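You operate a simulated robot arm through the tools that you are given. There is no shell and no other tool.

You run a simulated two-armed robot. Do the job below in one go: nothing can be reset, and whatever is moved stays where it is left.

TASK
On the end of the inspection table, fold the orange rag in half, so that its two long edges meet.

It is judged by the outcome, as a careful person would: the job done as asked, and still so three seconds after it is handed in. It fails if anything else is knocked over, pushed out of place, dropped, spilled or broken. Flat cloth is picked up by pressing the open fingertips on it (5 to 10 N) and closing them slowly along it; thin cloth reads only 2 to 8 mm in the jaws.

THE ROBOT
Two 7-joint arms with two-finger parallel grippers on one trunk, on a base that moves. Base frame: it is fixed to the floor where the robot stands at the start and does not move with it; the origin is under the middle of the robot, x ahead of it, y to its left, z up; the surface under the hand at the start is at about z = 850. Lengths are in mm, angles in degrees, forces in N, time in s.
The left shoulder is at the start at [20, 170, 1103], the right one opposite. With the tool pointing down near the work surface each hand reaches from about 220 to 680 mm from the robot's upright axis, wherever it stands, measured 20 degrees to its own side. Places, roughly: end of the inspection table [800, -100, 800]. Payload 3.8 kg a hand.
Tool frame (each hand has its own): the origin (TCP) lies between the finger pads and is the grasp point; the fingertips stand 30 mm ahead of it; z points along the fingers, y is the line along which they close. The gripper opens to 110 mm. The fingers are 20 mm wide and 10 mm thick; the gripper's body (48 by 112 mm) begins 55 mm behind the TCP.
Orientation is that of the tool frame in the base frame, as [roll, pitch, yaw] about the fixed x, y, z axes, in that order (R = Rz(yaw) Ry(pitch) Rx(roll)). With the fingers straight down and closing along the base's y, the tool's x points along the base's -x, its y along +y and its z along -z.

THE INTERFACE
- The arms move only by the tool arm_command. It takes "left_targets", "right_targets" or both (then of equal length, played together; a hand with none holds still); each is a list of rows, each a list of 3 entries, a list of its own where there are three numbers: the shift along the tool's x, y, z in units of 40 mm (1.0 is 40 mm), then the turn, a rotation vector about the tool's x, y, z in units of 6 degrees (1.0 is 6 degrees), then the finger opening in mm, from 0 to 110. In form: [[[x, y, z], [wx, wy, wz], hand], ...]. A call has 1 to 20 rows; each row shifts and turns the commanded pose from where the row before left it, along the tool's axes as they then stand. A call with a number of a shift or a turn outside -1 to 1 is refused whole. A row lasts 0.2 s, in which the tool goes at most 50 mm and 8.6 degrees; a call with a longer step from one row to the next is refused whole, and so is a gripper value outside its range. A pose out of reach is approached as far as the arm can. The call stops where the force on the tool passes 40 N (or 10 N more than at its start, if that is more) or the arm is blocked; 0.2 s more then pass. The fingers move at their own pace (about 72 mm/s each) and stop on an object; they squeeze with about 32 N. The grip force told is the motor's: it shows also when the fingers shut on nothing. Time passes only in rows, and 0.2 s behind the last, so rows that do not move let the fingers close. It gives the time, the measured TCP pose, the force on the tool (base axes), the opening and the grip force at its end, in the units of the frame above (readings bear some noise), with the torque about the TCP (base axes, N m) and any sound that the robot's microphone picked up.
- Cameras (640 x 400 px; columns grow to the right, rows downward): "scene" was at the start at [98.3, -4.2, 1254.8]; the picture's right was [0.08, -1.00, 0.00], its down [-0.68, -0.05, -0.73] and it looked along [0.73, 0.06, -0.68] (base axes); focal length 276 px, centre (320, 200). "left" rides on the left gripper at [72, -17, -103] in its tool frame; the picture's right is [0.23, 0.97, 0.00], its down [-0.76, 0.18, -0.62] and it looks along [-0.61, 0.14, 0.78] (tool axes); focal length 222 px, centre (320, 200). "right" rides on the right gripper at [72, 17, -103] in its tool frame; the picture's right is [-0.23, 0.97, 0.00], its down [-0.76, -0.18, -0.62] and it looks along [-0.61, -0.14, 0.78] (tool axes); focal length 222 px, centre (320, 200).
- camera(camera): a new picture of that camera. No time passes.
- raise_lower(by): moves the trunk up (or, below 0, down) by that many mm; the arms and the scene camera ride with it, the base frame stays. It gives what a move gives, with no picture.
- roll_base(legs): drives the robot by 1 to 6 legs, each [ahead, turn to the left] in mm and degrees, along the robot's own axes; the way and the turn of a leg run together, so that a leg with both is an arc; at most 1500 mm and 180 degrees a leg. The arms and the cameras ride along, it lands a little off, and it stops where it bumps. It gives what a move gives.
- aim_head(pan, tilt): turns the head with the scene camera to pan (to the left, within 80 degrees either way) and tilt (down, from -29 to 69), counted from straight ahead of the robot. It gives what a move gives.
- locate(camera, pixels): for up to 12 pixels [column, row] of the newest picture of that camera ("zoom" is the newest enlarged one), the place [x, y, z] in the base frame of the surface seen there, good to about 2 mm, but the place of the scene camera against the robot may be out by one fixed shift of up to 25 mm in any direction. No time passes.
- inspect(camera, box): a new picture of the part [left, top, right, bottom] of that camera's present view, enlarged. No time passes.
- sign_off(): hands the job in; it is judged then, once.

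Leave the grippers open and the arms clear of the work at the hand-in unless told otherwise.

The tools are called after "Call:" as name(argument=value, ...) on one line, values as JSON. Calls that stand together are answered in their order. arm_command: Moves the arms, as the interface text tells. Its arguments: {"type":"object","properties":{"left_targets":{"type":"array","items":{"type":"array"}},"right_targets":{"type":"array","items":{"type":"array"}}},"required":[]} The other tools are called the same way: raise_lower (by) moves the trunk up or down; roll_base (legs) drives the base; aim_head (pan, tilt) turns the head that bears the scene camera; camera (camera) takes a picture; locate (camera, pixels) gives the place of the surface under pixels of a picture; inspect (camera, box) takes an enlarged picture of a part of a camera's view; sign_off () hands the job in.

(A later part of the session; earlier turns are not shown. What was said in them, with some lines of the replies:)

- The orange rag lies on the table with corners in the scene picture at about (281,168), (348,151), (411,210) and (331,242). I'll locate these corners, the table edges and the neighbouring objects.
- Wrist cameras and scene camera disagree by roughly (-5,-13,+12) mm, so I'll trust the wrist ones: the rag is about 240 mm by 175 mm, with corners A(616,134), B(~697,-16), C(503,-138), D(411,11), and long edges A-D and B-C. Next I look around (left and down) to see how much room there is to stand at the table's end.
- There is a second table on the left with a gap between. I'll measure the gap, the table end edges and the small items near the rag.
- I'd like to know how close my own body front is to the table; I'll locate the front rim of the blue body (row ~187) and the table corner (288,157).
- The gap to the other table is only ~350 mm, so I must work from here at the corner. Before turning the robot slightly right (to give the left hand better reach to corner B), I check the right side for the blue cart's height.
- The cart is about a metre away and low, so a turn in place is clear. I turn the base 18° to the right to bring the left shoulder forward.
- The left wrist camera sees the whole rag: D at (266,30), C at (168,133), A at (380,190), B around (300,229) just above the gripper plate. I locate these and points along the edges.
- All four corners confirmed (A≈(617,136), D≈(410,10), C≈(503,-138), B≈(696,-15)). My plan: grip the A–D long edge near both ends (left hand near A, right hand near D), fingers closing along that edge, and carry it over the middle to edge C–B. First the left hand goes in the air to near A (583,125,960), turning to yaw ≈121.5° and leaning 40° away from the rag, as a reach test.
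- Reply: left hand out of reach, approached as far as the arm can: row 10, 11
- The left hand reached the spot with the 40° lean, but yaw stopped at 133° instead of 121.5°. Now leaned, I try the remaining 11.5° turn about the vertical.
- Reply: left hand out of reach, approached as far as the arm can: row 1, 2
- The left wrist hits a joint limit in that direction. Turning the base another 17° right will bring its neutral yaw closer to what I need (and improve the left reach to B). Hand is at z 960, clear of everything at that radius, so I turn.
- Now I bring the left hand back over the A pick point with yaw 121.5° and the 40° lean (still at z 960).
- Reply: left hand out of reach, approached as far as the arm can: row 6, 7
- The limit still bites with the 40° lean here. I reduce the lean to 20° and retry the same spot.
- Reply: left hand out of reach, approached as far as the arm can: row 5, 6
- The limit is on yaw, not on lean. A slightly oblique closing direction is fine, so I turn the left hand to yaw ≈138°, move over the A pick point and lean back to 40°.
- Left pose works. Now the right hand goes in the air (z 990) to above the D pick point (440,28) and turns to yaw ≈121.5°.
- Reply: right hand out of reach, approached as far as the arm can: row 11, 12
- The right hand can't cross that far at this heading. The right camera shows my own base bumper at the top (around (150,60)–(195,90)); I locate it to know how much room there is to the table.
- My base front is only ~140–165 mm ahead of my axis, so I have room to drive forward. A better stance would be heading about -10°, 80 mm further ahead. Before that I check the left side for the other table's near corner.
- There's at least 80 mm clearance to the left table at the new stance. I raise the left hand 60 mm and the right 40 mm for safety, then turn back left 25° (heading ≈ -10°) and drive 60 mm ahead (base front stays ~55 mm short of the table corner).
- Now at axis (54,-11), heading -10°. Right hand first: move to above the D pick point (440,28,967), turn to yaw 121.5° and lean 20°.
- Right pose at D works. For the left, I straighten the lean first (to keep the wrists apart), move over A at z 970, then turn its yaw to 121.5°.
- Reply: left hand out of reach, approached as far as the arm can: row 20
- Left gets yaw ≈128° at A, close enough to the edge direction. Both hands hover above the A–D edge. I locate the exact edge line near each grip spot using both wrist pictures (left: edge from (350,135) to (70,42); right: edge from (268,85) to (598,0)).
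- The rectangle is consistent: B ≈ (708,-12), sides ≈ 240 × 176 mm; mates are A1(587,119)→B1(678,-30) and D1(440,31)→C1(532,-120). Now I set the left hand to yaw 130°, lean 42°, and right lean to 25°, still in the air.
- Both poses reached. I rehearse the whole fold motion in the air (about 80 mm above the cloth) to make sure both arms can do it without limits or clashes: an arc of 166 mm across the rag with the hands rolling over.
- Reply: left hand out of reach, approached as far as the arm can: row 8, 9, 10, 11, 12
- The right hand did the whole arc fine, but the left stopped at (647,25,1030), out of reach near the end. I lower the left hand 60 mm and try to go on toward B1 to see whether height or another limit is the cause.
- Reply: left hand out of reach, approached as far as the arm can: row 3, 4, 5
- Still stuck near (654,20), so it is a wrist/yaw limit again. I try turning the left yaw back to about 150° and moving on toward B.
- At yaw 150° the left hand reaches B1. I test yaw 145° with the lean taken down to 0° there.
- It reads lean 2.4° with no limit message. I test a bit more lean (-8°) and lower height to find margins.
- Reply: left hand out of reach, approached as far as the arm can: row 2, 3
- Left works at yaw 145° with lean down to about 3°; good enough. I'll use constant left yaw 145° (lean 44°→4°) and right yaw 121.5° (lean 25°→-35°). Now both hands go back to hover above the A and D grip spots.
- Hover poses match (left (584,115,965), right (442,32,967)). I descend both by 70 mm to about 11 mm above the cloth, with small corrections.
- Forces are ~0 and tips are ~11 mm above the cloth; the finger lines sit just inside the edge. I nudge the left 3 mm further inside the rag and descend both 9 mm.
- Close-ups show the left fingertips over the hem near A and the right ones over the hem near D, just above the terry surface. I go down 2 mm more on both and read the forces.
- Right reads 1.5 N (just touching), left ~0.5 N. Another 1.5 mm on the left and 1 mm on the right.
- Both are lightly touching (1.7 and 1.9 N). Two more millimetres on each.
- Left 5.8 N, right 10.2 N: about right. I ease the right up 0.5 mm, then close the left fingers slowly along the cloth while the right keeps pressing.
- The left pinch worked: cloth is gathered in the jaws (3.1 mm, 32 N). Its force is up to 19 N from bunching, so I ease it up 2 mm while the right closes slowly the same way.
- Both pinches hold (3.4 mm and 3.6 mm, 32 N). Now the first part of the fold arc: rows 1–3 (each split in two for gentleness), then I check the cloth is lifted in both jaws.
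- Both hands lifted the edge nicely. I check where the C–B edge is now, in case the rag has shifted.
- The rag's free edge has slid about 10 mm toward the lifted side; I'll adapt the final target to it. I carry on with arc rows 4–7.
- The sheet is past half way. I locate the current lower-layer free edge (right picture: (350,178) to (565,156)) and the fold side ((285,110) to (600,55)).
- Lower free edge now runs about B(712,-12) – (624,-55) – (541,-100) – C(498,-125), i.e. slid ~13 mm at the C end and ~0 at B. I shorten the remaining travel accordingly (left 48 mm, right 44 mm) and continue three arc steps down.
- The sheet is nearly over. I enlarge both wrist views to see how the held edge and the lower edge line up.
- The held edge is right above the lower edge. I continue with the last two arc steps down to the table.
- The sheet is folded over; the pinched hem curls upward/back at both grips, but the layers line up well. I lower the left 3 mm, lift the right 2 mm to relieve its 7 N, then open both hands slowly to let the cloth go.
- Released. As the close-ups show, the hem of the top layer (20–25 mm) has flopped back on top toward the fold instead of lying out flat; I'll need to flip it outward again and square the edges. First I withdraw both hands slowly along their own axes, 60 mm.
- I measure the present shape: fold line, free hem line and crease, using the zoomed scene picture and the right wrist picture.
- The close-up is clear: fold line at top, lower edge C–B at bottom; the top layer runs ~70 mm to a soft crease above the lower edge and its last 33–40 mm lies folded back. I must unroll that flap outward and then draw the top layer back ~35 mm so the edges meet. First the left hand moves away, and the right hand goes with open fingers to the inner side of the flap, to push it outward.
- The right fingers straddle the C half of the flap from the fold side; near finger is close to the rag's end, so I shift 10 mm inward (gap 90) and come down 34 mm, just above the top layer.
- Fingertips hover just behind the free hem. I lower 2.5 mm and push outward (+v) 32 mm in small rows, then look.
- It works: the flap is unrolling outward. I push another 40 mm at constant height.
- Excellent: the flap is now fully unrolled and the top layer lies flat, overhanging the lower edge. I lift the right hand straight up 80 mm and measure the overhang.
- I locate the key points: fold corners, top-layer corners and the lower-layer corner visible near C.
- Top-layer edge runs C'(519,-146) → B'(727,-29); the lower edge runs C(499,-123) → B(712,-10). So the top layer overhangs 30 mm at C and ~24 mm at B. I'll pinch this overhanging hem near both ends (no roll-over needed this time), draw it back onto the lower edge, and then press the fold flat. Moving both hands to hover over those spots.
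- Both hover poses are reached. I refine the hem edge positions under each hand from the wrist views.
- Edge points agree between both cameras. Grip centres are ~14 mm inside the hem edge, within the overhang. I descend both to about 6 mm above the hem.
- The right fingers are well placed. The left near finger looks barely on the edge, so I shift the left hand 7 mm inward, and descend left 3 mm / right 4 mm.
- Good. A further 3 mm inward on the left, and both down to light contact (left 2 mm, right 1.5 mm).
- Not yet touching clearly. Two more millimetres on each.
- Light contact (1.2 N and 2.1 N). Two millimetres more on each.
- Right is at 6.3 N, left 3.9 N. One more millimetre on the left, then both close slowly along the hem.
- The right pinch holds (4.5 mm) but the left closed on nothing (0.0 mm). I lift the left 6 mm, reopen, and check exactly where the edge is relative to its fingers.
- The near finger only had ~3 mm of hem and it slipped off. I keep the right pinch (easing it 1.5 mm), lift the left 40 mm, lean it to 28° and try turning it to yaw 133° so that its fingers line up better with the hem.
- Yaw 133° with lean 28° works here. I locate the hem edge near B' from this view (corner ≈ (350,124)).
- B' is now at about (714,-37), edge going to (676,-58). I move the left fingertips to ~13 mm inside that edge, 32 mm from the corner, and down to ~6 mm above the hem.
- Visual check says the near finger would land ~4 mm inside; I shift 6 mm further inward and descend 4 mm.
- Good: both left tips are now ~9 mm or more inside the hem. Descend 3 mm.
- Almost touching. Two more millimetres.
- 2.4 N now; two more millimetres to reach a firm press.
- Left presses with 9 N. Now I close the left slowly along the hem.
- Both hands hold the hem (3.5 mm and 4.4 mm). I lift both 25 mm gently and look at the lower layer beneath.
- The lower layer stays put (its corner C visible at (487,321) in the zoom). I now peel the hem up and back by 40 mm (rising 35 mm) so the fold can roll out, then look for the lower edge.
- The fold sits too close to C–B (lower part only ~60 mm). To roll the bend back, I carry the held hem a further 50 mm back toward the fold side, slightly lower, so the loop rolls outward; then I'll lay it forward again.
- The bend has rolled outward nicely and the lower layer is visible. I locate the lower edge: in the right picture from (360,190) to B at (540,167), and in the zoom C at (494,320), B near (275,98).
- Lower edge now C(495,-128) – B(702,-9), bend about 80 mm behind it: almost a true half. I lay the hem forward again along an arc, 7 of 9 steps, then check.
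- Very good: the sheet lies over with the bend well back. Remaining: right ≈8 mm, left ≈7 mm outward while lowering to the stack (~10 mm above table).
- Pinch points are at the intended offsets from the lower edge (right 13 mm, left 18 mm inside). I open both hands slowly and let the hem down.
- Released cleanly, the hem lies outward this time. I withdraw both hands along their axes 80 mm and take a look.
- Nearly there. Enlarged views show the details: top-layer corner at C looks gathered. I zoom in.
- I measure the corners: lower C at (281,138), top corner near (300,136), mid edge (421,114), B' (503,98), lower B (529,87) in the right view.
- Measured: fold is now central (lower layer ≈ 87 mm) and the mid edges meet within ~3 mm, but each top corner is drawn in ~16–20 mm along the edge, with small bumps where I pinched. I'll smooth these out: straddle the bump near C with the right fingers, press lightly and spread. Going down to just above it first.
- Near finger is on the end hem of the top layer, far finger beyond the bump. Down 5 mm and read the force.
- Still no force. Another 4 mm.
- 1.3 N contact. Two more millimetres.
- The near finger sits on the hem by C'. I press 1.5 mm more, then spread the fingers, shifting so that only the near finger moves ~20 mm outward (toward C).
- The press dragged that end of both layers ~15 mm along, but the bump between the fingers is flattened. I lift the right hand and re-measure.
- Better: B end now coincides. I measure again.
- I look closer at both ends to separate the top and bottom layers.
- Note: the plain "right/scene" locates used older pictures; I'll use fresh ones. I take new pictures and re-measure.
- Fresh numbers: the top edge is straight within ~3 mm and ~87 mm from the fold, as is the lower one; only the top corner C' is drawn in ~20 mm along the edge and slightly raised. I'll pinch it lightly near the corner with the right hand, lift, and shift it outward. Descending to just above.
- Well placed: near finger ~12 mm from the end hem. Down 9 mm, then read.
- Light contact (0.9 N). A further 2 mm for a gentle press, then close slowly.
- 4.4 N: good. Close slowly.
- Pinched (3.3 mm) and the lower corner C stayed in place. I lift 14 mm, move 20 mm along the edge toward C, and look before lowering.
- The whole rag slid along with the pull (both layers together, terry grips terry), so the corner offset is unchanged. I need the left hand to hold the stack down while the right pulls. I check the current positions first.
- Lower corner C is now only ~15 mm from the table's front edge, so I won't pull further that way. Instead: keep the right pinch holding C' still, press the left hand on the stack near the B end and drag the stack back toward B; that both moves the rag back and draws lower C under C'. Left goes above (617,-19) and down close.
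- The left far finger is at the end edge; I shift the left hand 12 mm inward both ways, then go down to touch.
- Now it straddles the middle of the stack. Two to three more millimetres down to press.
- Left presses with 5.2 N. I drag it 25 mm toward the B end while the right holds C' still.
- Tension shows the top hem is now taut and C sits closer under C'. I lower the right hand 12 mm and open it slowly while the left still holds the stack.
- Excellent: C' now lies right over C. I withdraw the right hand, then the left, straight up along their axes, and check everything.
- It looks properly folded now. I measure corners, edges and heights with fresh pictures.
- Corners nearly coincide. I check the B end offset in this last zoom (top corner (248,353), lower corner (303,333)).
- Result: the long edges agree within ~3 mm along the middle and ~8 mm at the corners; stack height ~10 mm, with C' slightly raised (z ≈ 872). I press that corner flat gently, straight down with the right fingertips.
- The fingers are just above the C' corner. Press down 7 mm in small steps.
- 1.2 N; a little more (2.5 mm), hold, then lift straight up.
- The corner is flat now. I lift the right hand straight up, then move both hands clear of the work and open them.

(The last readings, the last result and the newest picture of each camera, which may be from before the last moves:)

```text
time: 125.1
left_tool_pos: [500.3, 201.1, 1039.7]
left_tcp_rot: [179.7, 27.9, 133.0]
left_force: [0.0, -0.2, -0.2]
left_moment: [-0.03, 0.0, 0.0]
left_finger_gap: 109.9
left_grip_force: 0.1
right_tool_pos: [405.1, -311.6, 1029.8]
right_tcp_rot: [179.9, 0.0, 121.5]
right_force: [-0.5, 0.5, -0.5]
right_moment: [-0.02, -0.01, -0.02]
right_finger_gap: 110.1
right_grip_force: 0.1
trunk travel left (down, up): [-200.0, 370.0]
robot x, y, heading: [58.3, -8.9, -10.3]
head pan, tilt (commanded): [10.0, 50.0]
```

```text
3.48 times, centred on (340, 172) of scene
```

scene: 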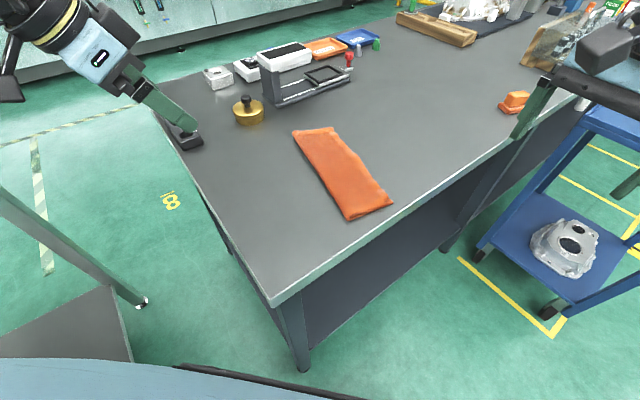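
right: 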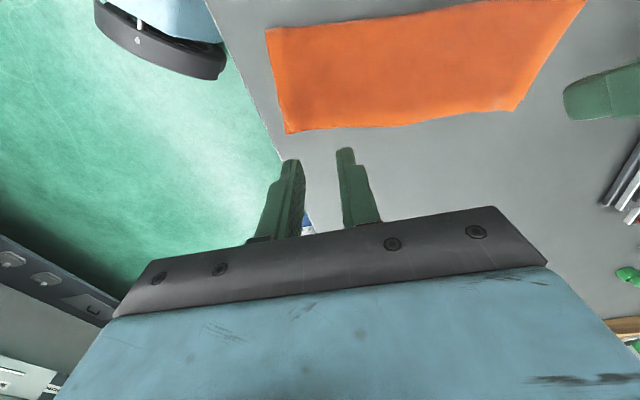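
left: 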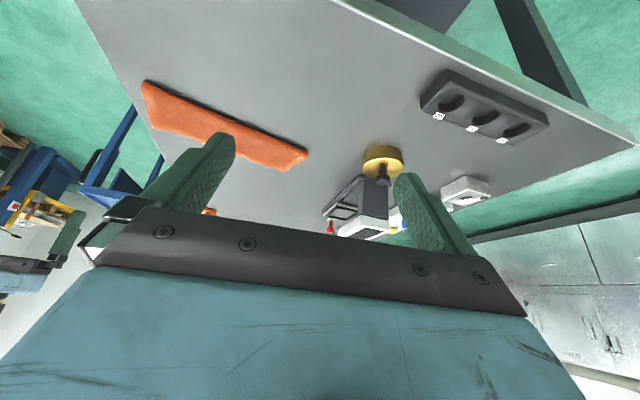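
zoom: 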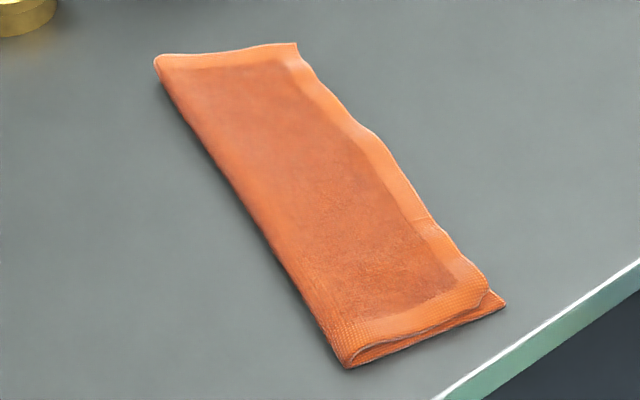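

The rag lies neatly folded in half with its two long edges together, flat and fully on the table; the brass weight, block, gauge stand and other items are where they were, both hands are open and clear. I hand in the job.

Call:
sign_off()

```text
The job is handed in.
```

The orange rag is folded in half across its width, its two long edges together, flat on the end of the table. I handed the job in with both hands open and clear.

- **Edge match:** before a last gentle press on one corner, the two long edges agreed to within about 3 mm along the middle and about 8 mm at the corners. I did not measure again after that press; the pictures still looked right.
- **Corners along the edge:** at each end the top corner sits about 10 mm short of the lower corner, measured along the edge. This is because the cloth gathered where I pinched it.
- **Position:** the rag slid during the work. Its nearest corner is now close to the table's front edge, at one point an estimated 15 mm away, but the whole rag is on the table.
- **Rework:** the first fold left the top hem flopped back on itself, so I pushed it out again. I then drew the top layer back onto the lower edge and pulled one drawn-in corner straight.
- **Other items:** nothing else appeared moved or touched in the final pictures.
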